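You operate a simulated robot arm through the tools that you are given. There is no shell and no other tool.

Carry out the task below with a simulated robot arm. There is one attempt and no reset: what you move stays moved.

JOB
Aim the blue-dial air mover at wall patch D6 until its streamer flies.
Fine: free the green lock lever, turn and tilt by the red handles to the D6 marks, lock again, then dial to 2.

The check looks at the end state, three seconds after you hand in, the way a careful person would. Anything else that was tipped, shoved, dropped, spilled or broken makes it a failure.

ROBOT AND FRAMES
A 6-joint arm with a fingered hand, fixed in place. Base frame: the origin is at the foot of the arm, x ahead of it, y to its left, z up. Lengths are in cm, angles in rad, forces in N, time in s.
With the tool pointing down near the work surface it reaches from about 16 to 78 cm from the base axis. Its first joint turns from -2.897 to 2.897 rad. Payload 4 kg.
The TCP is the grasp point between the finger pads, 2.6 cm short of the fingertips. In the tool frame z runs along the fingers and y along their closing line. The gripper opens to 13.2 cm. The gripper's body begins 7.3 cm behind the TCP. The gripper is a hand of 5 fingers: y runs from the thumb to the fingers, the wrist lies at [0, 0, -23.9] in the tool frame.
Orientation is that of the tool frame in the base frame, as a unit quaternion [x, y, z, w]. With the fingers straight down and closing along the base's y, the tool's x points along the base's -x, its y along +y and its z along -z.

CONTROLS
- The arm moves only by the tool jog_arm. Its argument "rows" is a list that holds one entry, the list of rows, each a list of 6 numbers: the shift along the base's x, y, z in cm, then the turn, a rotation vector about the base's x, y, z in rad. In form: [[[dx, dy, dz, rx, ry, rz], ...]]. A call has 1 to 20 rows; each row shifts and turns the commanded pose from where the row before left it. Rows are played at 5 a second. More than 5 cm and 0.15 rad between two rows, and nothing of the call is played. A pose out of reach is approached as far as the arm can. The call stops where the force on the tool passes 90 N (or 10 N more than at its start, if that is more) or the arm is blocked; 0.2 s more then pass. In this call time passes only in rows, and 0.2 s behind the last. The reply holds the time, the measured pose of the TCP, the force on the tool along the base axes, the opening and the grip force, in the units named above and with some noise, with the torque about the TCP (base axes, N m) and any sound that the robot's microphone picked up, and new pictures: "views" is both (left out), scene, wrist or none.
- Cameras (640 x 400 px; columns grow to the right, rows downward): "scene" is fixed at [4.95, -50.05, 104.64]; the picture's right is [0.75, -0.66, 0.00], its down [-0.14, -0.15, -0.98] and it looks along [0.65, 0.73, -0.20] (base axes); focal length 241 px, centre (320, 200). "wrist" rides on the gripper at [8.4, 0.2, -9.7] in the tool frame; the picture's right is [-0.02, 1.00, 0.00], its down [-0.75, -0.02, -0.66] and it looks along [-0.66, -0.01, 0.75] (tool axes); focal length 270 px, centre (320, 200). There is no depth. A picture from a camera that has moved, and an enlarged one, comes with that camera's place and axes in the base frame and with its lens.
- finger_targets(finger1, finger2, finger3, finger4, thumb_bend): sets how far each is bent, from 0 (flat) to 1 (curled in); at 0.3 the hand is open as for a grip, at 0.7 the pads meet at the TCP. One left out holds its place. A second passes; each finger stops where it meets its share of the squeeze, and holds until it gets a number again. It is the only way to open and close the hand. It gives what a move gives, with no picture; readings hold the bend of each and the force on the fingers (four entries, about 0 where the hand has none), thumb and palm.
- enlarge(camera, box): a new picture of the part [left, top, right, bottom] of that camera's present view, enlarged. No time passes.
- hand_in(): hands the job in; it is judged then, once.

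Nothing tells you positions but the pictures and the camera data. Unless the task says otherwise, let go and move clear before handing in.

The tools are called after "Call:" by a JSON object that holds its "op" and its "data". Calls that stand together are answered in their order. jog_arm: Moves the arm, as the interface text tells. Its arguments: {"type":"object","properties":{"rows":{"type":"array","items":{"type":"array","items":{"type":"array","items":{"type":"number"}}}},"views":{"type":"string","enum":["both","scene","wrist","none"]}},"required":["rows"]} The other tools are called the same way: finger_targets (finger1, finger2, finger3, finger4, thumb_bend) moves the fingers one by one; enlarge (camera, box) takes an enlarged picture of a part of a camera's view; hand_in () hands the job in.

At the start:

```text
t: 0.0
position: [44.8, 11.76, 122.67]
tool_rot: [0.0, 1.0, -0.001, 0.0]
wrist_force: [0.7, -0.1, -0.4]
ft_torque: [0.0, -0.02, -0.01]
grip_width: 13.19
finger_force: 0.0
shape: jaw
bend: [0.3, 0.3, 0.3, 0.3, 0.3]
finger forces: [0.0, 0.1, 0.0, 0.1, 0.1, 0.0]
```

scene: 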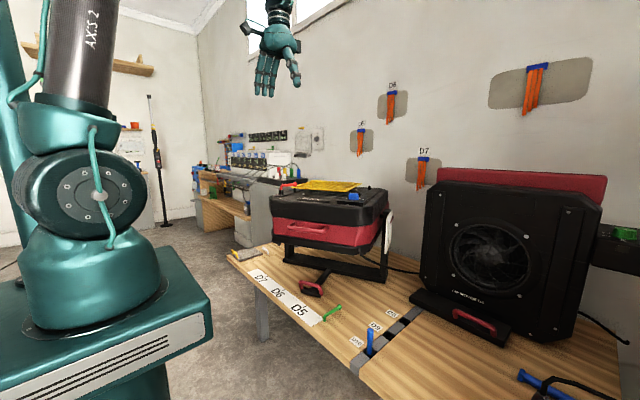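
wrist: 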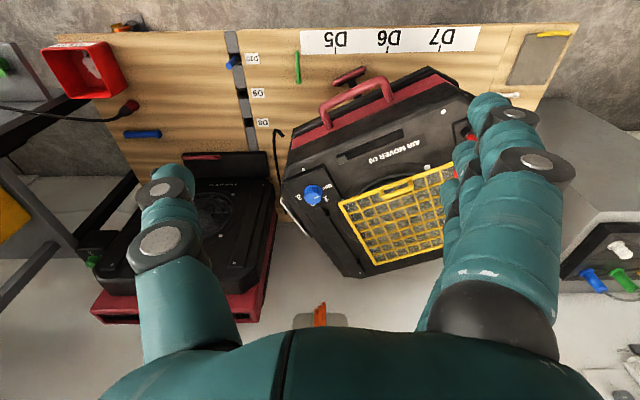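

I see two air movers on a bench: one with a blue dial and a yellow grille (tilted back), and a black one further right. First I'll look closer at the parts to work out where things are.

Call:
{"op": "enlarge", "data": {"camera": "scene", "box": [220, 160, 420, 285]}}

Call:
{"op": "enlarge", "data": {"camera": "scene", "box": [220, 240, 420, 365]}}

Call:
{"op": "enlarge", "data": {"camera": "wrist", "box": [220, 20, 500, 195]}}

Call:
{"op": "enlarge", "data": {"camera": "wrist", "box": [260, 130, 500, 280]}}

Call:
{"op": "enlarge", "data": {"camera": "scene", "box": [340, 60, 600, 222]}}

```text
3.20 times, centred on (320, 222) of scene
camera zoom: at [4.95, -50.05, 104.64], right [0.75, -0.66, 0.0], down [-0.14, -0.15, -0.98], along [0.65, 0.73, -0.2], focal length 771 px, centre (320, 128)
```

zoom: 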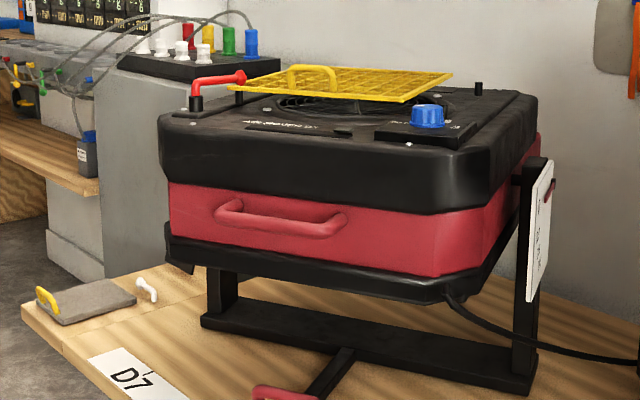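

```text
3.20 times, centred on (320, 302) of scene
camera zoom: at [4.95, -50.05, 104.64], right [0.75, -0.66, 0.0], down [-0.14, -0.15, -0.98], along [0.65, 0.73, -0.2], focal length 771 px, centre (320, -128)
```

zoom: 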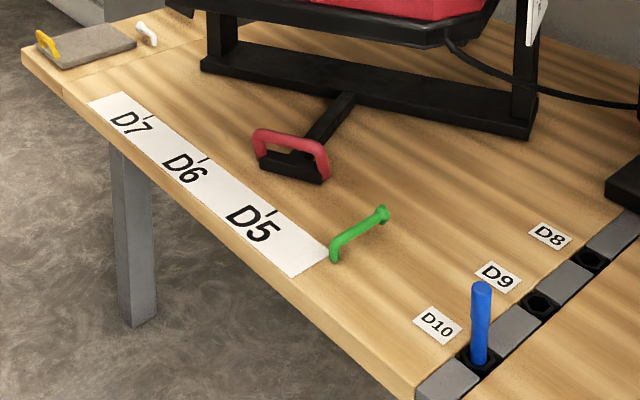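

```text
2.29 times, centred on (360, 108) of wrist
camera zoom: at [36.25, 11.9, 132.34], right [0.02, 1.0, 0.0], down [0.75, -0.02, 0.66], along [0.66, -0.01, -0.75], focal length 618 px, centre (229, 411)
```

zoom: 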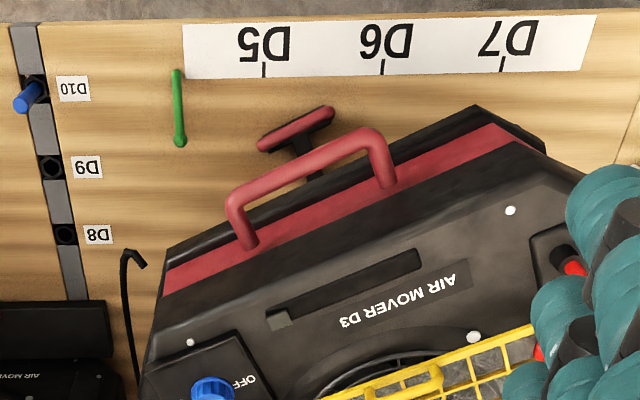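

```text
2.67 times, centred on (380, 205) of wrist
camera zoom: at [36.25, 11.9, 132.34], right [0.02, 1.0, 0.0], down [0.75, -0.02, 0.66], along [0.66, -0.01, -0.75], focal length 721 px, centre (160, 187)
```

zoom: 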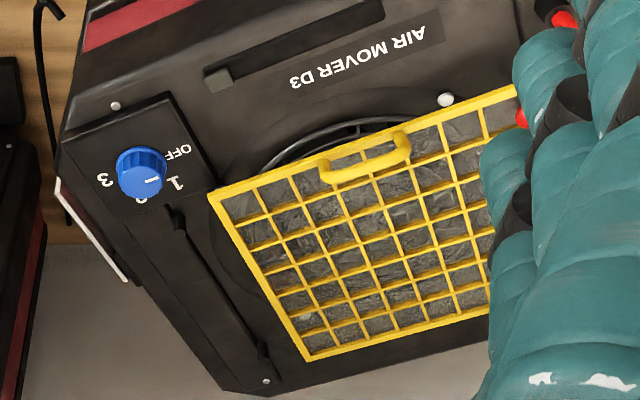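

```text
2.46 times, centred on (470, 141) of scene
camera zoom: at [4.95, -50.05, 104.64], right [0.75, -0.66, 0.0], down [-0.14, -0.15, -0.98], along [0.65, 0.73, -0.2], focal length 593 px, centre (-49, 345)
```

zoom: 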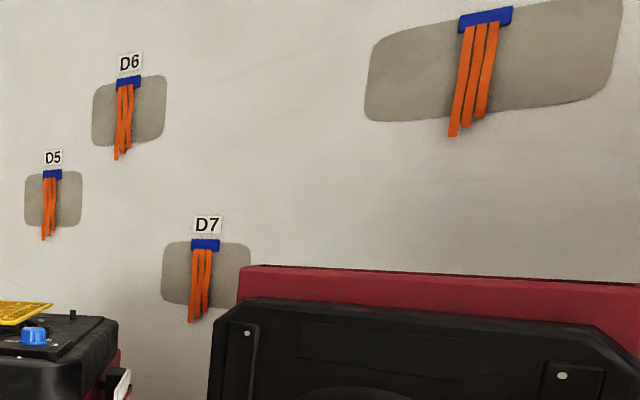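

The mover D3 sits on a pivoting stand with a tiller handle near the D5/D6/D7 strip; a white plate on the side of the stand may be the tilt scale. Zooming in more before moving.

Call:
{"op": "enlarge", "data": {"camera": "scene", "box": [365, 205, 405, 255]}}

Call:
{"op": "enlarge", "data": {"camera": "scene", "box": [270, 170, 350, 220]}}

Call:
{"op": "enlarge", "data": {"camera": "scene", "box": [330, 170, 410, 220]}}

Call:
{"op": "enlarge", "data": {"camera": "scene", "box": [280, 250, 360, 330]}}

Call:
{"op": "enlarge", "data": {"camera": "scene", "box": [400, 160, 640, 400]}}

Call:
{"op": "enlarge", "data": {"camera": "wrist", "box": [290, 170, 350, 220]}}

```text
8.00 times, centred on (385, 230) of scene
camera zoom: at [4.95, -50.05, 104.64], right [0.75, -0.66, 0.0], down [-0.14, -0.15, -0.98], along [0.65, 0.73, -0.2], focal length 1927 px, centre (-200, -40)
```

zoom: 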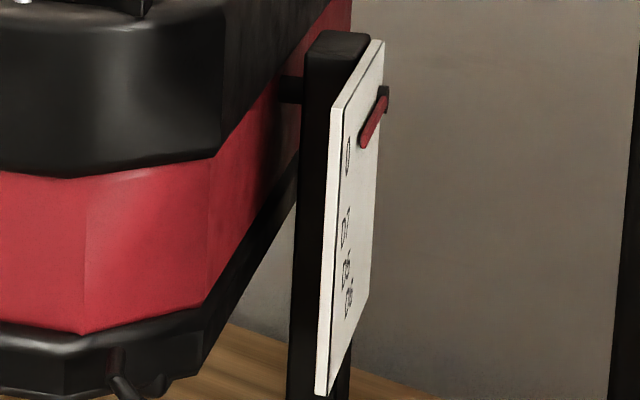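

```text
8.00 times, centred on (310, 195) of scene
camera zoom: at [4.95, -50.05, 104.64], right [0.75, -0.66, 0.0], down [-0.14, -0.15, -0.98], along [0.65, 0.73, -0.2], focal length 1927 px, centre (400, 240)
```

zoom: 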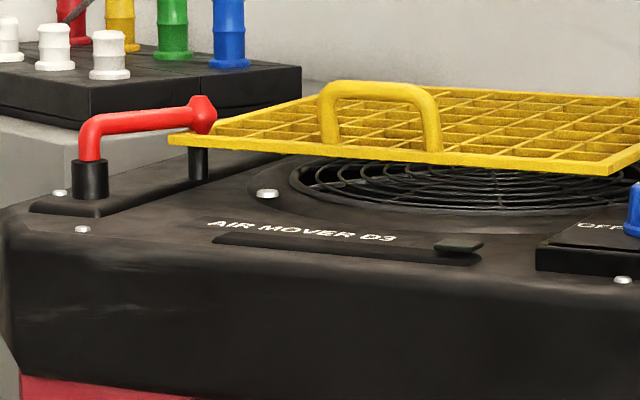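

```text
8.00 times, centred on (370, 195) of scene
camera zoom: at [4.95, -50.05, 104.64], right [0.75, -0.66, 0.0], down [-0.14, -0.15, -0.98], along [0.65, 0.73, -0.2], focal length 1927 px, centre (-80, 240)
```

zoom: 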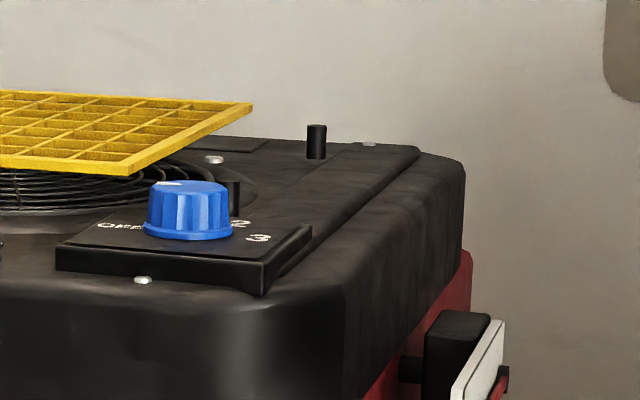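

```text
5.00 times, centred on (320, 290) of scene
camera zoom: at [4.95, -50.05, 104.64], right [0.75, -0.66, 0.0], down [-0.14, -0.15, -0.98], along [0.65, 0.73, -0.2], focal length 1204 px, centre (320, -250)
```

zoom: 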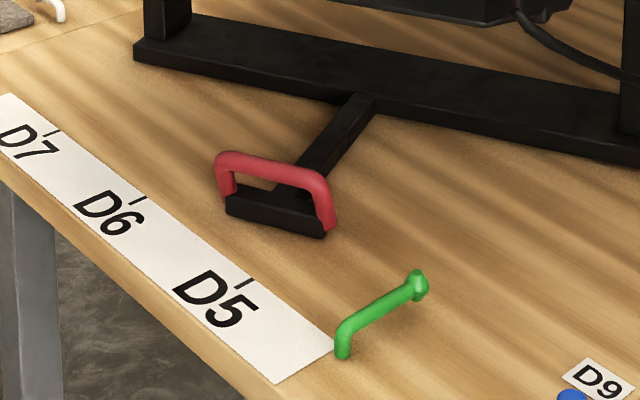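

```text
1.67 times, centred on (520, 280) of scene
camera zoom: at [4.95, -50.05, 104.64], right [0.75, -0.66, 0.0], down [-0.14, -0.15, -0.98], along [0.65, 0.73, -0.2], focal length 402 px, centre (-13, 67)
```

zoom: 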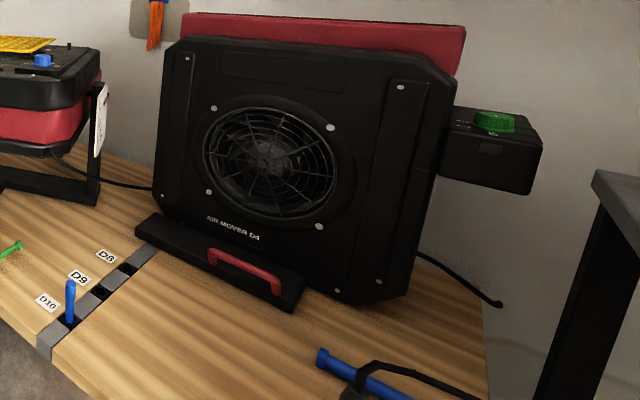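

```text
8.00 times, centred on (320, 195) of wrist
camera zoom: at [36.25, 11.9, 132.34], right [0.02, 1.0, 0.0], down [0.75, -0.02, 0.66], along [0.66, -0.01, -0.75], focal length 2162 px, centre (320, 240)
```

zoom: 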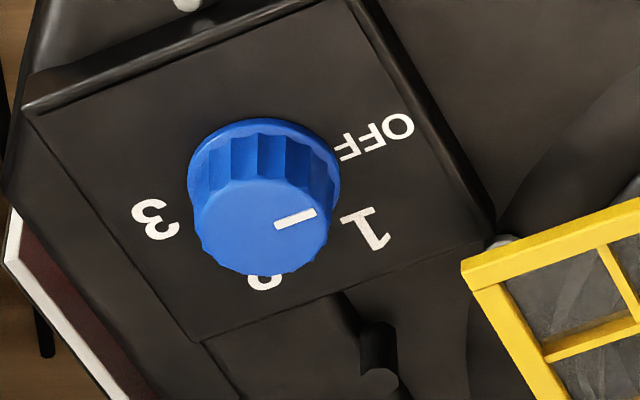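

The dial reads OFF, the tiller points at about D5, and the tilt plate faces away from the scene camera. I'll take the hand high and to the right to look at the plate, lever and grille with the wrist camera.

Call:
{"op": "jog_arm", "data": {"rows": [[[1.6, -3.3, -1.5, 0, 0, 0.05], [1.6, -3.3, -1.5, 0, 0, 0.05], [1.6, -3.3, -2.3, 0, 0, 0.05], [1.6, -3.3, -2.3, 0, 0, 0.05], [1.6, -3.3, -2.3, 0, 0, 0.05], [1.6, -3.3, -2.3, 0, 0, 0.05], [1.6, -3.3, -2.3, 0, 0, 0.05], [1.6, -3.3, -2.3, 0, 0, 0.05], [1.6, -3.3, -2.3, 0, 0, 0.05], [1.6, -3.3, -2.3, 0, 0, 0.05], [1.6, -3.3, -2.3, 0, 0, 0.05], [1.6, -3.3, -2.3, 0, 0, 0.05]]], "views": "both"}}

```text
t: 2.6
position: [64.23, -27.68, 96.86]
tool_rot: [-0.296, 0.955, 0.0, 0.001]
wrist_force: [-0.6, -0.2, 0.2]
ft_torque: [0.0, -0.04, -0.02]
grip_width: 13.19
finger_force: 0.1
shape: jaw
bend: [0.3, 0.3, 0.3, 0.3, 0.3]
finger forces: [0.0, 0.0, 0.0, 0.1, 0.0, 0.0]
camera wrist: at [56.99, -32.38, 106.48], right [-0.55, 0.84, 0.0], down [0.63, 0.41, 0.66], along [0.55, 0.36, -0.75], focal length 270 px, centre (320, 200)
```

scene: 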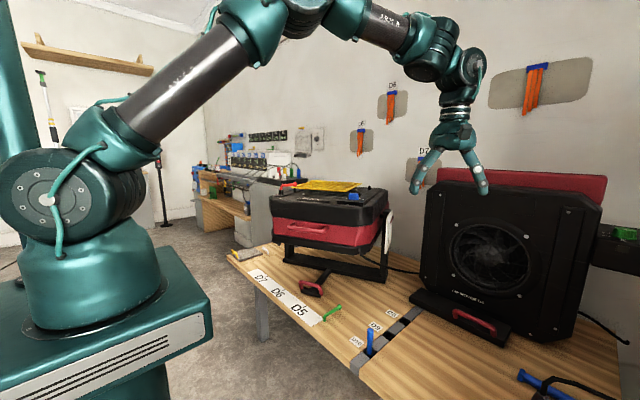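
wrist: 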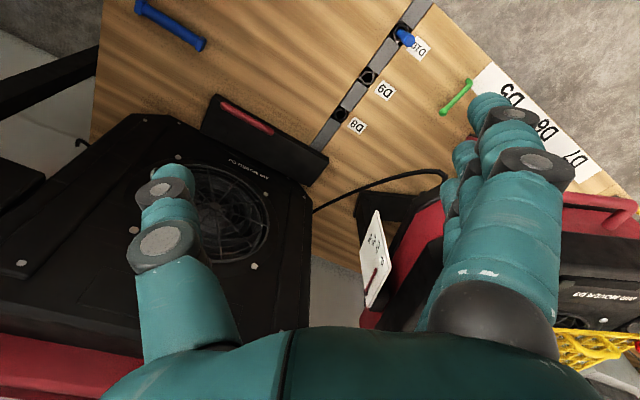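

Call:
{"op": "enlarge", "data": {"camera": "wrist", "box": [345, 200, 409, 320]}}

Call:
{"op": "enlarge", "data": {"camera": "wrist", "box": [400, 50, 500, 130]}}

Call:
{"op": "enlarge", "data": {"camera": "wrist", "box": [540, 260, 640, 400]}}

```text
3.33 times, centred on (377, 260) of wrist
camera zoom: at [56.99, -32.38, 106.48], right [-0.55, 0.84, 0.0], down [0.63, 0.41, 0.66], along [0.55, 0.36, -0.75], focal length 901 px, centre (130, 0)
```

zoom: 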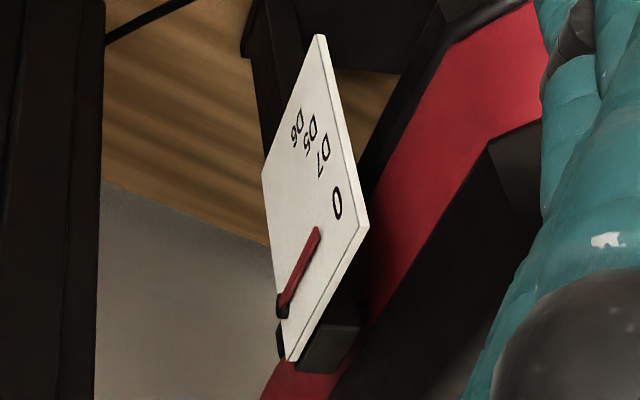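

```text
5.00 times, centred on (450, 90) of wrist
camera zoom: at [56.99, -32.38, 106.48], right [-0.55, 0.84, 0.0], down [0.63, 0.41, 0.66], along [0.55, 0.36, -0.75], focal length 1351 px, centre (-330, 750)
```

zoom: 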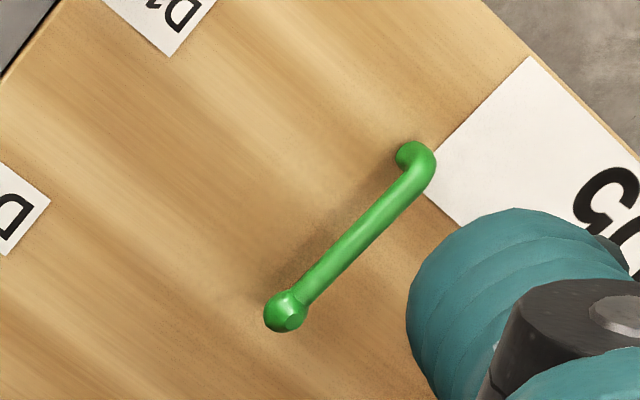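

```text
2.86 times, centred on (590, 330) of wrist
camera zoom: at [56.99, -32.38, 106.48], right [-0.55, 0.84, 0.0], down [0.63, 0.41, 0.66], along [0.55, 0.36, -0.75], focal length 772 px, centre (-451, -171)
```

zoom: 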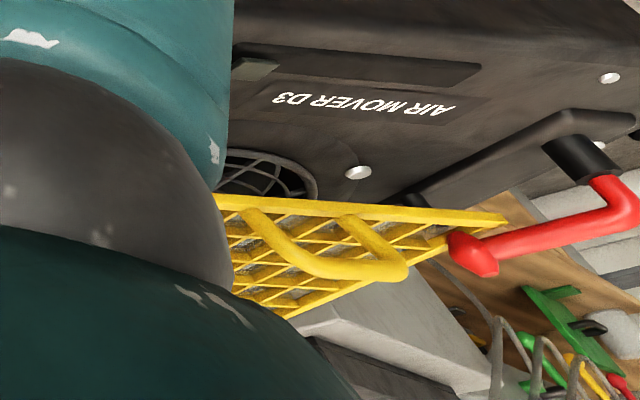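

The tilt plate reads 0, D7, D5, D6 running downward, so D6 is the steepest tilt, with the front handle pushed down about 45–50°. The green lever pivots at about (55.6, 4.7) and its knob is at about (62.7, 4.3, 48.3). Next I bring the hand, leaned back, in front of the lever.

Call:
{"op": "jog_arm", "data": {"rows": [[[-2.4, 2.2, -2.7, 0, 0, -0.075], [-2.4, 2.2, -2.7, 0, 0, -0.075], [-2.4, 2.2, -2.7, 0, 0, -0.075], [-2.4, 2.2, -2.7, 0, 0, -0.075], [-2.4, 2.2, -2.7, 0, 0, -0.075], [-2.4, 2.2, -2.7, 0, 0, -0.075], [-2.4, 2.2, -2.7, 0, 0, -0.075], [-2.4, 2.2, -2.7, 0, 0, -0.075], [1, 2.9, -2.6, 0, -0.105, 0], [1, 2.9, -2.6, 0, -0.105, 0], [1, 2.9, -2.6, 0, -0.105, 0], [1, 2.9, -2.6, 0, -0.105, 0], [1, 2.9, -2.6, 0, -0.105, 0]]], "views": "both"}}

Call:
{"op": "finger_targets", "data": {"finger1": 0.5, "finger2": 0.5, "finger3": 0.5, "finger4": 0.5, "thumb_bend": 0.5}}

```text
t: 5.4
position: [50.15, 4.27, 62.2]
tool_rot: [0.001, 0.965, 0.001, 0.261]
wrist_force: [0.5, -0.1, -0.3]
ft_torque: [0.01, 0.01, -0.02]
grip_width: 13.2
finger_force: 0.1
shape: jaw
bend: [0.3, 0.3, 0.3, 0.3, 0.3]
finger forces: [0.0, 0.0, 0.1, 0.0, 0.1, 0.0]
camera wrist: at [37.83, 4.4, 66.2], right [0.02, 1.0, 0.01], down [0.32, -0.02, 0.95], along [0.95, -0.01, -0.32], focal length 270 px, centre (320, 200)
```

scene: 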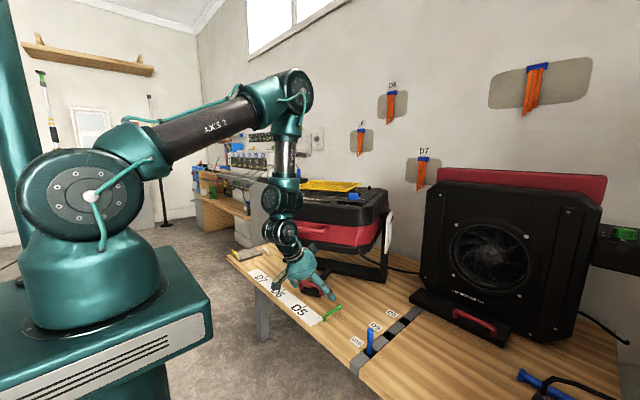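
wrist: 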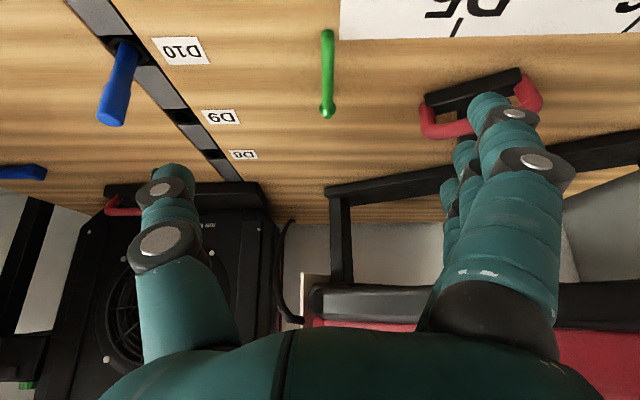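

```text
t: 6.4
position: [49.99, 4.25, 62.14]
tool_rot: [0.001, 0.966, 0.0, 0.26]
wrist_force: [0.2, -0.5, 0.1]
ft_torque: [0.01, 0.01, 0.0]
grip_width: 7.59
finger_force: 0.0
shape: fingers
bend: [0.5, 0.5, 0.5, 0.5, 0.5]
finger forces: [0.0, 0.0, 0.0, 0.1, 0.0, 0.0]
```

Call:
{"op": "enlarge", "data": {"camera": "wrist", "box": [0, 0, 640, 400]}}

Call:
{"op": "enlarge", "data": {"camera": "wrist", "box": [290, 10, 370, 130]}}

Call:
{"op": "enlarge", "data": {"camera": "scene", "box": [240, 200, 380, 340]}}

```text
1.00 times, centred on (320, 200) of wrist (not enlarged: the box is as wide or as high as the picture)
camera zoom: at [37.83, 4.37, 66.24], right [0.02, 1.0, 0.01], down [0.32, -0.02, 0.95], along [0.95, -0.01, -0.32], focal length 270 px, centre (320, 200)
```

zoom: 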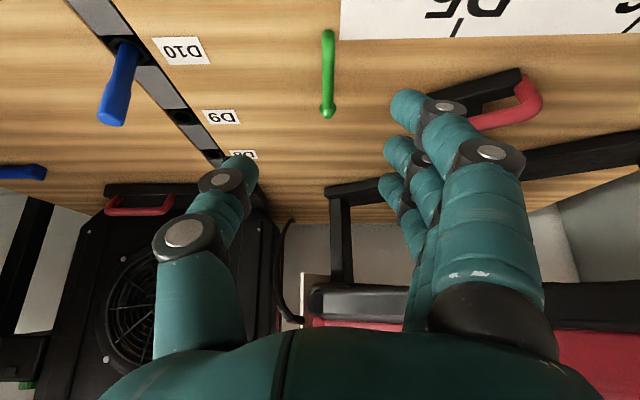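

```text
3.33 times, centred on (330, 70) of wrist
camera zoom: at [37.83, 4.37, 66.24], right [0.02, 1.0, 0.01], down [0.32, -0.02, 0.95], along [0.95, -0.01, -0.32], focal length 901 px, centre (287, 633)
```

zoom: 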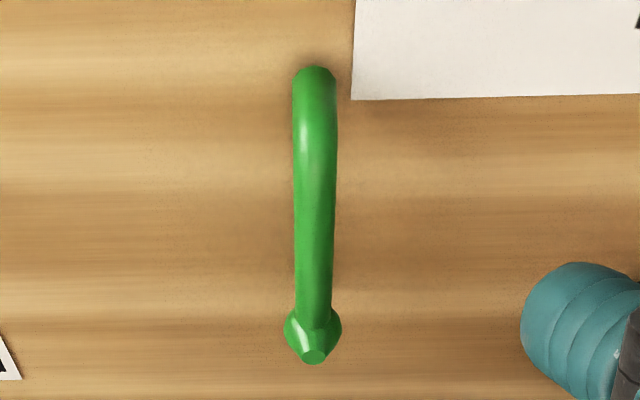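

```text
2.86 times, centred on (310, 270) of scene
camera zoom: at [4.95, -50.05, 104.64], right [0.75, -0.66, 0.0], down [-0.14, -0.15, -0.98], along [0.65, 0.73, -0.2], focal length 688 px, centre (349, 0)
```

zoom: 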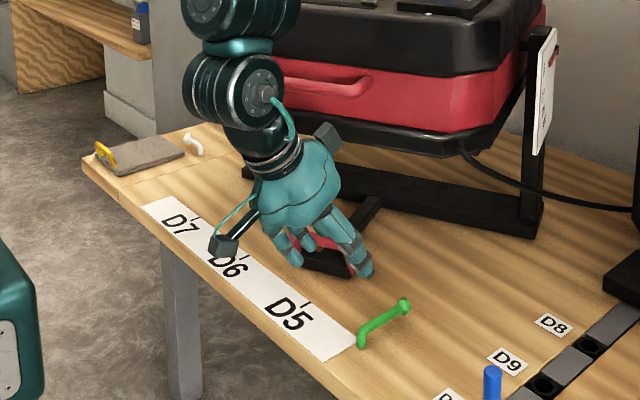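

The lever is straddled by the open fingers' gap; I'll advance over it now, stopping a bit high to check.

Call:
{"op": "jog_arm", "data": {"rows": [[[3.2, 0.2, -2.0, 0, 0, 0], [3.2, 0.2, -2.2, 0, 0, 0], [3.2, 0.2, -2.2, 0, 0, 0], [3.2, 0.1, -2.2, 0, 0, 0]]], "views": "both"}}

```text
t: 7.4
position: [62.61, 5.16, 53.3]
tool_rot: [0.001, 0.966, 0.001, 0.26]
wrist_force: [0.0, 0.5, 0.4]
ft_torque: [0.02, 0.02, -0.04]
grip_width: 7.61
finger_force: 0.1
shape: fingers
bend: [0.5, 0.5, 0.5, 0.5, 0.5]
finger forces: [0.0, 0.0, 0.0, 0.0, 0.0, 0.0]
camera wrist: at [50.34, 5.35, 57.41], right [0.02, 1.0, 0.01], down [0.32, -0.02, 0.95], along [0.95, -0.01, -0.32], focal length 270 px, centre (320, 200)
```

scene: 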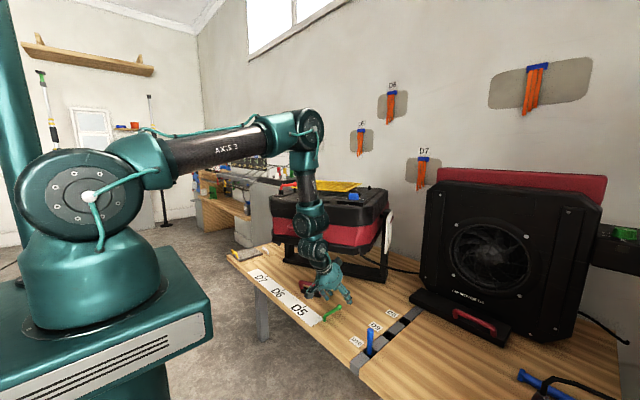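
wrist: 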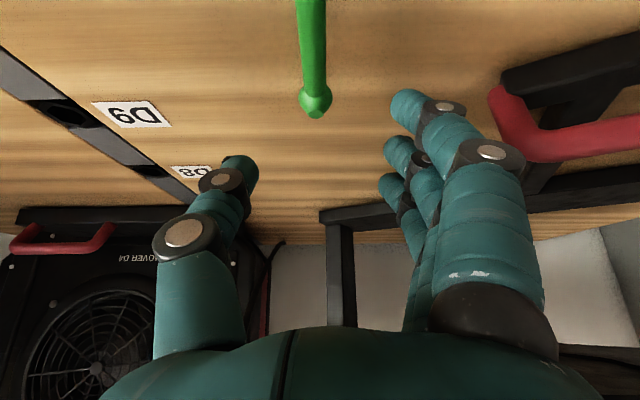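

Knob at about (62, 5.05, 48.3), well inside the gap. I'll lower 2 cm and then close in toward −y until the fingers touch the lever.

Call:
{"op": "jog_arm", "data": {"rows": [[[-0.4, 0, -1.0, 0, 0, 0], [0, 0, -1.0, 0, 0, 0], [0, -1.0, 0, 0, 0, 0], [0, -1.0, 0, 0, 0, 0], [0, -0.7, 0, 0, 0, 0]]], "views": "both"}}

```text
t: 8.6
position: [62.36, 2.14, 51.48]
tool_rot: [0.001, 0.966, 0.001, 0.259]
wrist_force: [0.2, 0.7, 1.0]
ft_torque: [0.05, 0.01, -0.02]
grip_width: 7.61
finger_force: 0.4
shape: fingers
bend: [0.5, 0.5, 0.5, 0.5, 0.5]
finger forces: [0.5, 0.0, 0.1, 0.1, 0.0, 0.1]
camera wrist: at [50.06, 2.39, 55.49], right [0.02, 1.0, 0.01], down [0.32, -0.02, 0.95], along [0.95, -0.01, -0.32], focal length 270 px, centre (320, 200)
```

scene: 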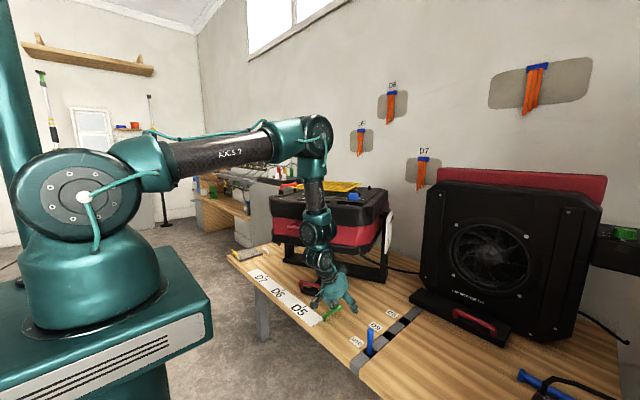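
wrist: 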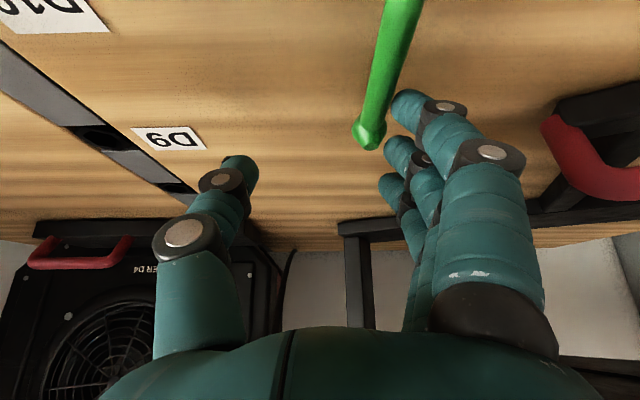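

Finger 1 just touched the lever (0.5 N). I'll push gently toward −y and watch the force.

Call:
{"op": "jog_arm", "data": {"rows": [[[0, -0.5, 0, 0, 0, 0], [0, -0.5, 0, 0, 0, 0]]], "views": "wrist"}}

```text
t: 9.2
position: [62.36, 1.38, 51.73]
tool_rot: [0.001, 0.966, -0.001, 0.259]
wrist_force: [0.0, 1.0, -0.2]
ft_torque: [0.06, -0.01, -0.07]
grip_width: 7.84
finger_force: 0.5
shape: fingers
bend: [0.48, 0.5, 0.5, 0.5, 0.5]
finger forces: [1.2, 0.1, 0.0, 0.0, 0.1, 0.0]
camera wrist: at [50.03, 1.47, 55.57], right [0.02, 1.0, 0.01], down [0.32, -0.02, 0.95], along [0.95, -0.01, -0.32], focal length 270 px, centre (320, 200)
```

wrist: 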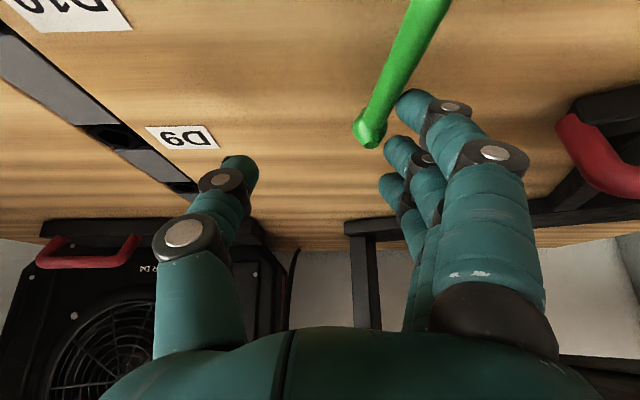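

The lever turned with only about 1 N, so −y is a free direction. I'll follow its arc further and look.

Call:
{"op": "jog_arm", "data": {"rows": [[[-0.1, -0.9, 0, 0, 0, 0], [-0.2, -1.0, 0, 0, 0, 0], [-0.4, -0.9, 0, 0, 0, 0], [-0.5, -0.9, 0, 0, 0, 0]]], "views": "both"}}

```text
t: 10.2
position: [61.05, -2.46, 51.65]
tool_rot: [0.001, 0.966, 0.0, 0.26]
wrist_force: [-0.2, 1.6, 0.8]
ft_torque: [0.08, 0.01, -0.02]
grip_width: 7.91
finger_force: 1.3
shape: fingers
bend: [0.48, 0.5, 0.5, 0.5, 0.5]
finger forces: [1.5, 0.0, 0.0, 0.0, 0.0, 0.0]
camera wrist: at [48.85, -2.27, 55.63], right [0.02, 1.0, 0.01], down [0.32, -0.02, 0.95], along [0.95, -0.01, -0.32], focal length 270 px, centre (320, 200)
```

scene: 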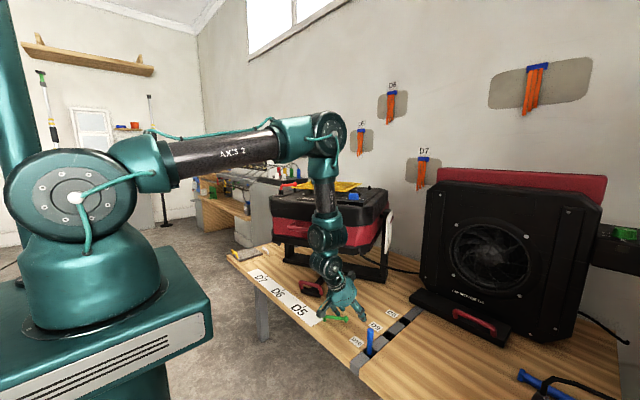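
wrist: 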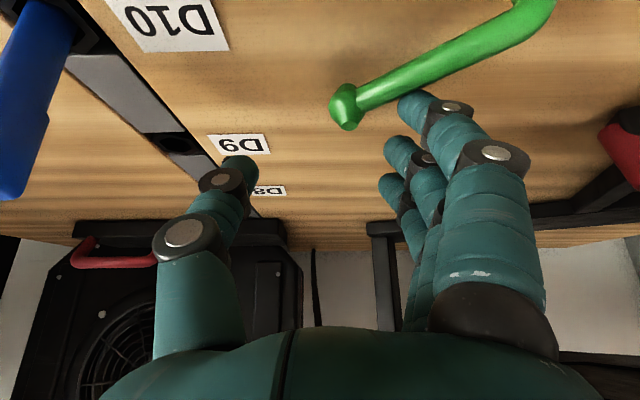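

The lever is at about 65° already. I'll continue toward its end stop, watching for a force rise.

Call:
{"op": "jog_arm", "data": {"rows": [[[-0.6, -0.5, 0, 0, 0, 0], [-0.7, -0.4, 0, 0, 0, 0], [-0.7, -0.3, 0, 0, 0, 0]]], "views": "both"}}

```text
t: 11.0
position: [58.93, -3.55, 51.61]
tool_rot: [0.001, 0.966, 0.001, 0.259]
wrist_force: [1.4, 1.9, 2.2]
ft_torque: [0.15, -0.01, -0.06]
grip_width: 7.79
finger_force: 0.6
shape: fingers
bend: [0.48, 0.5, 0.5, 0.5, 0.5]
finger forces: [1.7, 0.0, 0.0, 0.0, 0.1, 0.0]
camera wrist: at [46.67, -3.48, 55.6], right [0.02, 1.0, 0.01], down [0.32, -0.02, 0.95], along [0.95, -0.01, -0.32], focal length 270 px, centre (320, 200)
```

scene: 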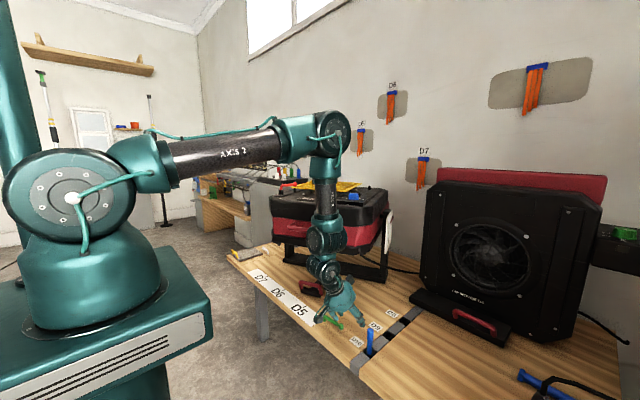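
wrist: 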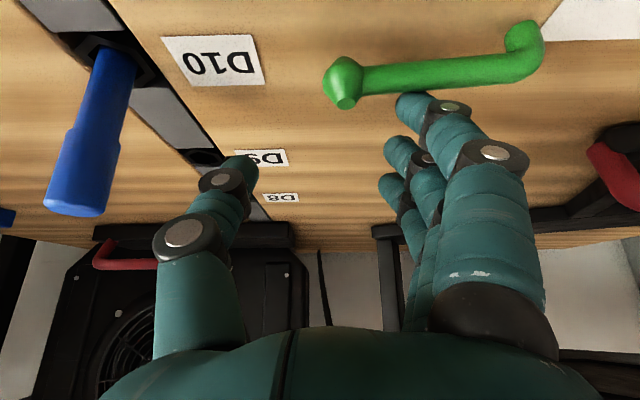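

Call:
{"op": "jog_arm", "data": {"rows": [[[-0.5, -0.1, 0, 0, 0, 0], [-0.5, -0.1, 0, 0, 0, 0]]], "views": "wrist"}}

```text
t: 11.6
position: [58.28, -3.97, 51.74]
tool_rot: [0.001, 0.965, 0.001, 0.262]
wrist_force: [19.1, 3.2, 3.0]
ft_torque: [0.2, -0.76, -0.92]
grip_width: 7.92
finger_force: 8.4
shape: fingers
bend: [0.47, 0.5, 0.5, 0.5, 0.5]
finger forces: [17.5, 0.0, 0.1, 0.0, 0.1, 0.0]
camera wrist: at [45.92, -3.72, 55.63], right [0.02, 1.0, 0.01], down [0.31, -0.02, 0.95], along [0.95, -0.02, -0.31], focal length 270 px, centre (320, 200)
```

wrist: 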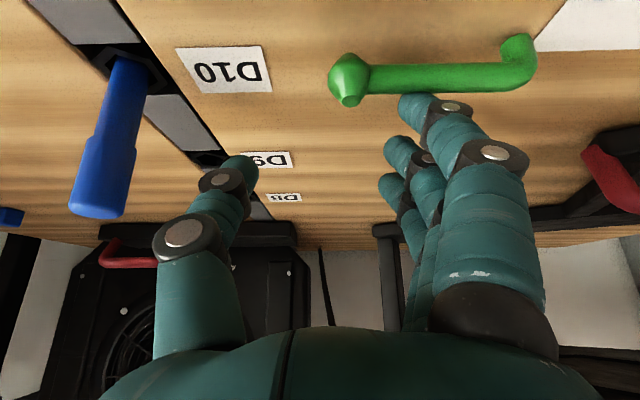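

The lever hit its end stop at about 90° (force jumped to 19 N), so it should be free now. I'll back off, rise, and move in front of the tiller's red handle with more lean to look at it.

Call:
{"op": "jog_arm", "data": {"rows": [[[1.2, 0.2, 0, 0, 0, 0], [0, 0, 4, 0, 0, 0], [0, 0, 4, 0, 0, 0], [-3, 3, 0, 0, -0.09, 0], [-3, 3, 0, 0, -0.09, 0], [-3, 3, -0.5, 0, -0.09, 0], [-2, 3, -1, 0, 0, 0.1], [-1.5, 3, -1, 0, 0, 0.1], [-1, 2.5, 0, 0, 0, 0.1], [0, 0.5, 0, 0, 0, 0.09]]], "views": "both"}}

Call:
{"op": "finger_targets", "data": {"finger1": 0.3, "finger2": 0.3, "finger3": 0.3, "finger4": 0.3, "thumb_bend": 0.3}}

Call:
{"op": "enlarge", "data": {"camera": "wrist", "box": [0, 0, 640, 399]}}

Call:
{"op": "enlarge", "data": {"camera": "scene", "box": [240, 200, 400, 360]}}

```text
t: 13.8
position: [46.69, 12.79, 57.05]
tool_rot: [-0.154, 0.911, 0.062, 0.378]
wrist_force: [-0.4, -0.2, 0.1]
ft_torque: [0.0, 0.0, 0.03]
grip_width: 7.56
finger_force: 0.0
shape: fingers
bend: [0.5, 0.5, 0.5, 0.5, 0.5]
finger forces: [0.1, 0.0, 0.0, 0.0, 0.0, 0.0]
out of reach, approached as far as the arm can: row 8, 9
camera wrist: at [34.46, 8.81, 57.69], right [-0.31, 0.95, 0.01], down [0.07, 0.01, 1.0], along [0.95, 0.31, -0.07], focal length 270 px, centre (320, 200)
```

scene: 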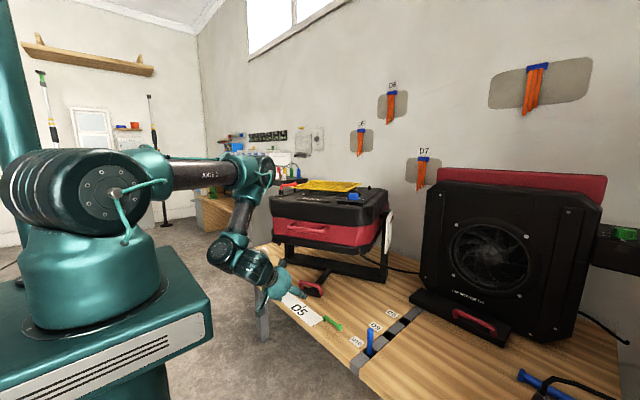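
wrist: 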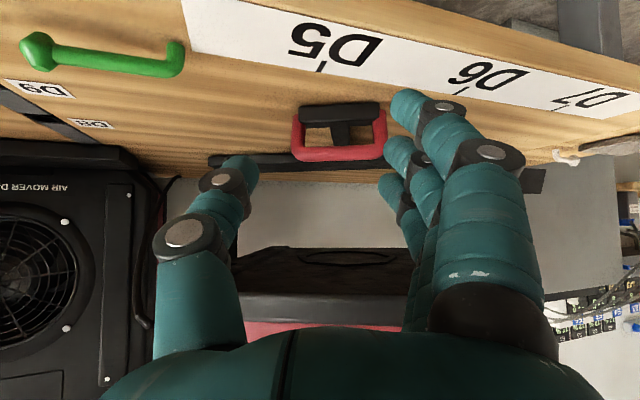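

```text
t: 14.8
position: [46.75, 12.82, 57.0]
tool_rot: [-0.154, 0.911, 0.063, 0.378]
wrist_force: [0.1, -0.2, -0.2]
ft_torque: [0.0, 0.01, -0.01]
grip_width: 13.82
finger_force: 0.1
shape: fingers
bend: [0.3, 0.3, 0.3, 0.3, 0.3]
finger forces: [0.0, 0.0, 0.0, 0.0, 0.0, 0.0]
```

```text
1.00 times, centred on (320, 200) of wrist (not enlarged: the box is as wide or as high as the picture)
camera zoom: at [34.49, 8.81, 57.7], right [-0.31, 0.95, 0.01], down [0.07, 0.01, 1.0], along [0.95, 0.31, -0.07], focal length 270 px, centre (320, 200)
```

zoom: 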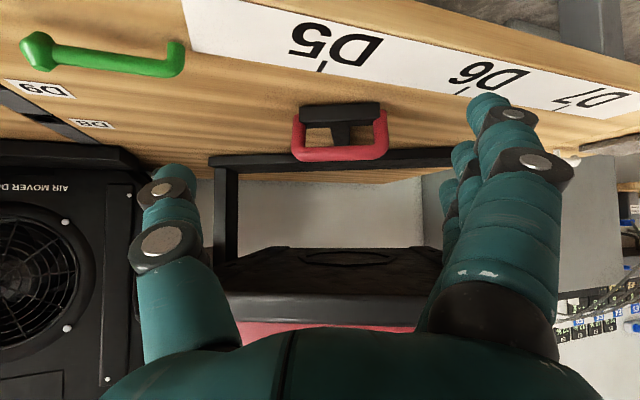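

```text
2.50 times, centred on (320, 280) of scene
camera zoom: at [4.95, -50.05, 104.64], right [0.75, -0.66, 0.0], down [-0.14, -0.15, -0.98], along [0.65, 0.73, -0.2], focal length 602 px, centre (320, 0)
```

zoom: 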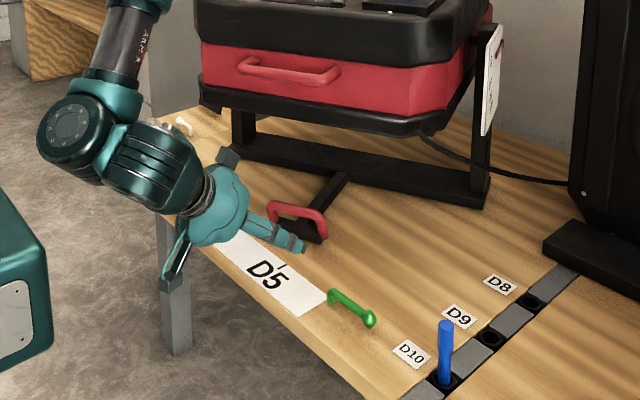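

The lever is now parallel to the front edge (free), and the tiller handle is about 10.7 cm long, centred near (62.3, 20.3, 50). I'll move in to straddle it with thumb right and fingers left.

Call:
{"op": "jog_arm", "data": {"rows": [[[2.9, 1.44, -2.0, 0, 0, 0.015], [2.9, 1.44, -2.0, 0, 0, 0.015], [2.9, 1.44, -1.5, 0, 0, 0.015]]], "views": "both"}}

```text
t: 15.6
position: [46.33, 14.53, 52.44]
tool_rot: [-0.173, 0.905, 0.071, 0.381]
wrist_force: [0.1, 0.1, 0.3]
ft_torque: [0.01, 0.03, 0.0]
grip_width: 13.84
finger_force: 0.0
shape: fingers
bend: [0.3, 0.3, 0.3, 0.3, 0.3]
finger forces: [0.0, 0.1, 0.0, 0.0, 0.0, 0.0]
out of reach, approached as far as the arm can: row 1, 2, 3
camera wrist: at [34.3, 9.91, 53.0], right [-0.36, 0.93, 0.01], down [0.06, 0.01, 1.0], along [0.93, 0.36, -0.06], focal length 270 px, centre (320, 200)
```

scene: 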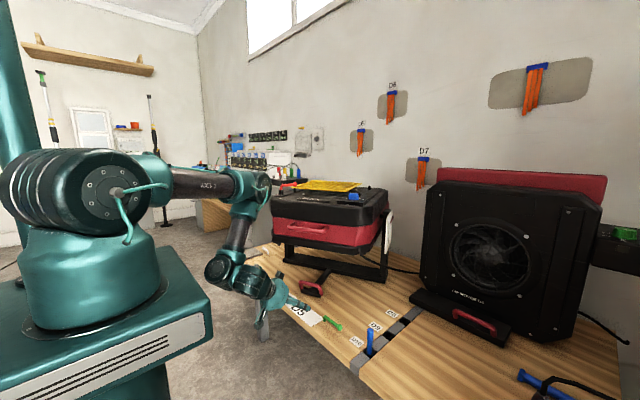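
wrist: 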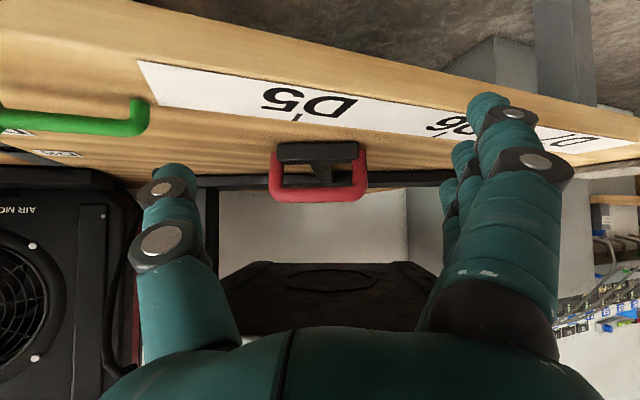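

The 45° lean is out of reach this close in. I'll go back to the 30° lean that worked at the lever and check where the arm settles.

Call:
{"op": "jog_arm", "data": {"rows": [[[0, 0, 2, -0.048, 0.121, 0], [0, 0, 2, -0.048, 0.121, 0]]], "views": "both"}}

```text
t: 16.2
position: [40.46, 9.84, 56.31]
tool_rot: [-0.165, 0.937, 0.025, 0.306]
wrist_force: [-0.3, -1.4, -0.1]
ft_torque: [0.02, -0.02, 0.03]
grip_width: 13.86
finger_force: 0.2
shape: fingers
bend: [0.3, 0.3, 0.3, 0.3, 0.3]
finger forces: [0.0, 0.0, 0.0, 0.1, 0.1, 0.0]
out of reach, approached as far as the arm can: row 1, 2
camera wrist: at [28.4, 6.14, 59.06], right [-0.31, 0.95, -0.04], down [0.2, 0.11, 0.97], along [0.93, 0.29, -0.23], focal length 270 px, centre (320, 200)
```

scene: 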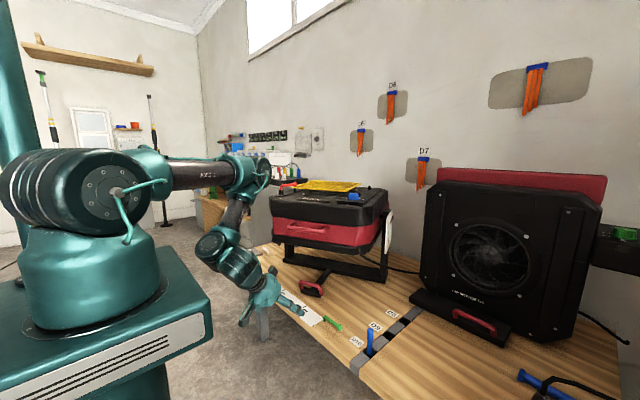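
wrist: 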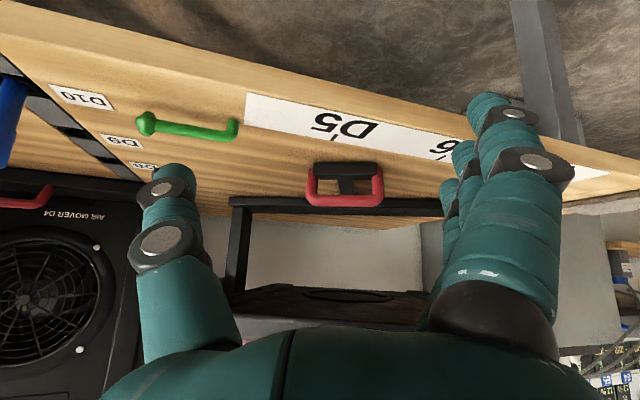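

The arm is near a joint limit here. I'll move up and straighten the hand to get back to a comfortable configuration, then come in from further out.

Call:
{"op": "jog_arm", "data": {"rows": [[[0, 0, 4, -0.04, 0.11, 0], [0, 0, 4, -0.04, 0.11, 0], [0, 0, 4, -0.04, 0.11, 0]]], "views": "none"}}

```text
t: 17.2
position: [35.16, 10.7, 52.67]
tool_rot: [-0.158, 0.957, 0.063, 0.236]
wrist_force: [0.7, 0.8, -0.9]
ft_torque: [-0.03, 0.01, -0.01]
grip_width: 13.87
finger_force: 0.1
shape: fingers
bend: [0.3, 0.3, 0.3, 0.3, 0.3]
finger forces: [0.0, 0.0, 0.0, 0.0, 0.0, 0.1]
out of reach, approached as far as the arm can: row 1, 2, 3
stopped in row 3: the arm was blocked; the commanded pose is now the measured one
```

Call:
{"op": "jog_arm", "data": {"rows": [[[0, 0, 1, 0, 0, 0]]], "views": "both"}}

```text
t: 17.6
position: [35.21, 10.77, 52.57]
tool_rot: [-0.157, 0.956, 0.062, 0.238]
wrist_force: [-1.1, 0.9, 0.1]
ft_torque: [0.01, -0.03, 0.01]
grip_width: 13.88
finger_force: 0.1
shape: fingers
bend: [0.3, 0.3, 0.3, 0.3, 0.3]
finger forces: [0.0, 0.1, 0.0, 0.0, 0.0, 0.0]
out of reach, approached as far as the arm can: row 1
camera wrist: at [23.69, 6.77, 56.97], right [-0.31, 0.95, 0.05], down [0.35, 0.06, 0.93], along [0.88, 0.31, -0.35], focal length 270 px, centre (320, 200)
```

scene: 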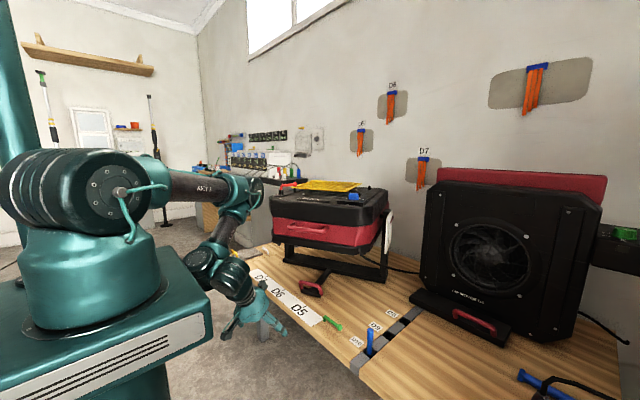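
wrist: 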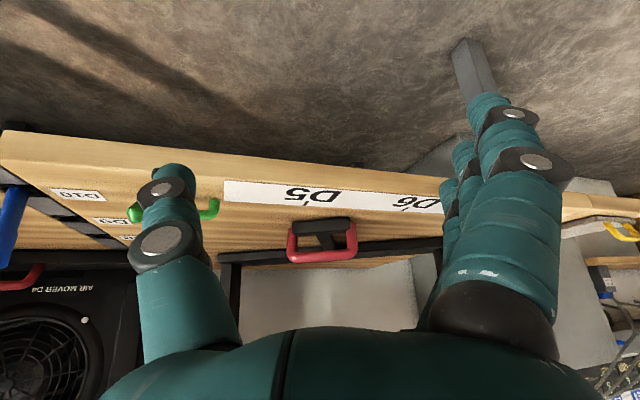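

Call:
{"op": "jog_arm", "data": {"rows": [[[4.5, 0, 2, 0, 0, -0.05], [4.5, 0, 2, 0, 0, -0.05], [4.5, -1, 2, 0, 0, -0.05], [4, -2, 2, 0, 0, -0.05]]], "views": "scene"}}

```text
refused: row 3 steps farther than a row can; nothing moved
```

Call:
{"op": "jog_arm", "data": {"rows": [[[4.5, 0, 2, 0, 0, -0.05], [4.5, 0, 2, 0, 0, -0.05], [4.2, -1, 2, 0, 0, -0.05], [3.5, -2, 2, 0, 0, -0.05]]], "views": "scene"}}

```text
t: 18.6
position: [37.5, 4.29, 53.47]
tool_rot: [-0.063, 0.965, 0.04, 0.252]
wrist_force: [0.4, -0.2, -1.1]
ft_torque: [0.03, 0.01, -0.01]
grip_width: 13.87
finger_force: 0.2
shape: fingers
bend: [0.3, 0.3, 0.3, 0.3, 0.3]
finger forces: [0.0, 0.0, 0.0, 0.0, 0.0, 0.0]
out of reach, approached as far as the arm can: row 1, 2, 3, 4
```

scene: 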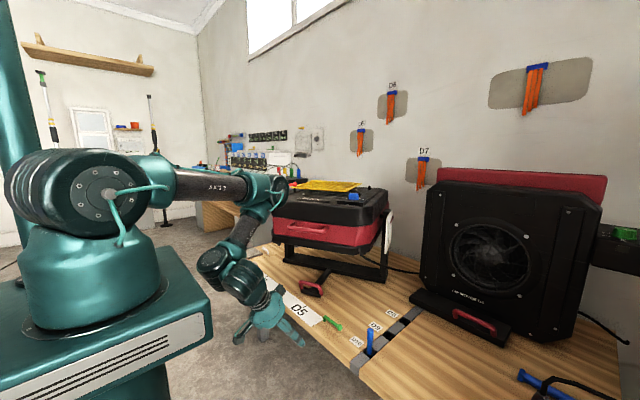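

Call:
{"op": "jog_arm", "data": {"rows": [[[0, -1, 4.5, 0, 0, -0.05], [0, -1, 4.5, 0, 0, -0.05], [0, -1, 4.5, 0, 0, -0.05], [0, 0, 4.5, 0, 0, -0.05], [0, 0, 4.5, 0, 0, 0]]], "views": "both"}}

```text
t: 19.8
position: [36.79, 0.51, 52.48]
tool_rot: [0.034, 0.969, 0.015, 0.246]
wrist_force: [0.7, 0.0, 0.3]
ft_torque: [0.03, 0.01, 0.01]
grip_width: 13.86
finger_force: 0.1
shape: fingers
bend: [0.3, 0.3, 0.3, 0.3, 0.3]
finger forces: [0.0, 0.0, 0.1, 0.1, 0.1, 0.0]
out of reach, approached as far as the arm can: row 1, 2, 3, 4, 5
camera wrist: at [24.69, 1.16, 56.91], right [0.08, 1.0, 0.05], down [0.35, -0.08, 0.94], along [0.94, -0.05, -0.35], focal length 270 px, centre (320, 200)
```

scene: 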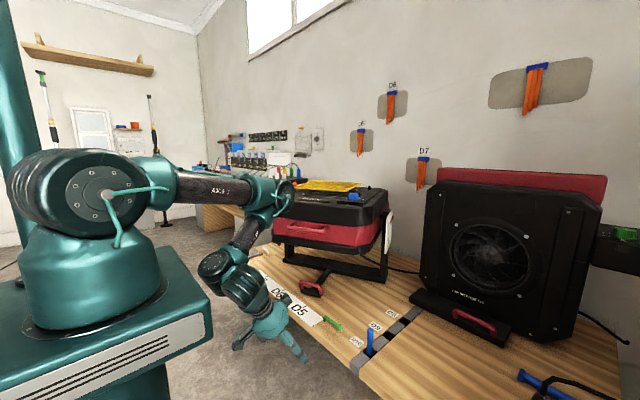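
wrist: 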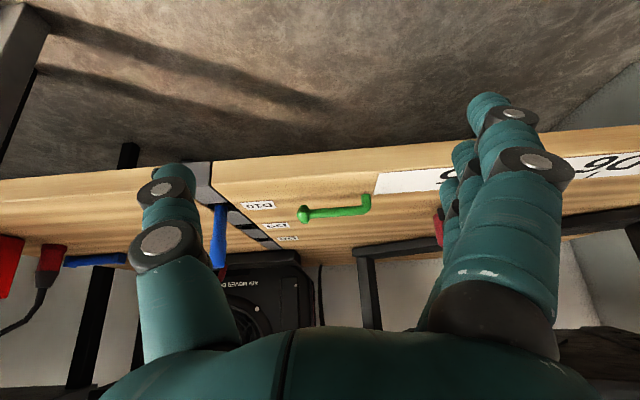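

Call:
{"op": "jog_arm", "data": {"rows": [[[0, 0, 0, 0, 0.13, 0], [0, 0, 0, 0, 0.13, 0], [0, 0, 0, 0, 0.13, 0], [0, 0, 0, 0, 0.13, 0]]], "views": "scene"}}

```text
t: 20.8
position: [36.86, 0.51, 52.48]
tool_rot: [0.033, 0.969, 0.015, 0.245]
wrist_force: [-0.8, 0.4, 0.3]
ft_torque: [-0.01, 0.0, 0.0]
grip_width: 13.9
finger_force: 0.0
shape: fingers
bend: [0.3, 0.3, 0.3, 0.3, 0.3]
finger forces: [0.0, 0.1, 0.1, 0.0, 0.1, 0.0]
out of reach, approached as far as the arm can: row 1, 2, 3, 4
```

scene: 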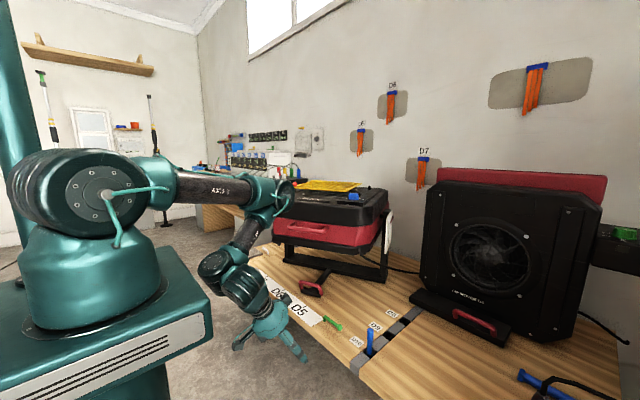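

Call:
{"op": "jog_arm", "data": {"rows": [[[0, 0, 0, 0, -0.1, 0]]], "views": "none"}}

Call:
{"op": "jog_arm", "data": {"rows": [[[2, 0, 0, 0, 0, 0]]], "views": "none"}}

Call:
{"op": "jog_arm", "data": {"rows": [[[0, -2, 0, 0, 0, 0]]], "views": "none"}}

```text
t: 21.2
position: [35.16, -1.37, 51.63]
tool_rot: [0.037, 0.969, 0.01, 0.245]
wrist_force: [-0.1, 0.2, 0.1]
ft_torque: [-0.01, -0.05, 0.05]
grip_width: 13.85
finger_force: 0.0
shape: fingers
bend: [0.3, 0.3, 0.3, 0.3, 0.3]
finger forces: [0.0, 0.1, 0.1, 0.0, 0.0, 0.0]
out of reach, approached as far as the arm can: row 1
```

```text
t: 21.6
position: [36.37, -0.9, 51.68]
tool_rot: [0.037, 0.963, 0.008, 0.268]
wrist_force: [0.3, -0.2, -0.7]
ft_torque: [0.01, -0.02, -0.01]
grip_width: 13.86
finger_force: 0.1
shape: fingers
bend: [0.3, 0.3, 0.3, 0.3, 0.3]
finger forces: [0.0, 0.1, 0.0, 0.1, 0.1, 0.1]
out of reach, approached as far as the arm can: row 1
```

```text
t: 22.0
position: [36.21, -3.02, 51.7]
tool_rot: [0.037, 0.963, 0.008, 0.268]
wrist_force: [-0.3, 0.5, -0.4]
ft_torque: [0.01, 0.01, 0.03]
grip_width: 13.84
finger_force: 0.0
shape: fingers
bend: [0.3, 0.3, 0.3, 0.3, 0.3]
finger forces: [0.0, 0.1, 0.1, 0.0, 0.1, 0.0]
```

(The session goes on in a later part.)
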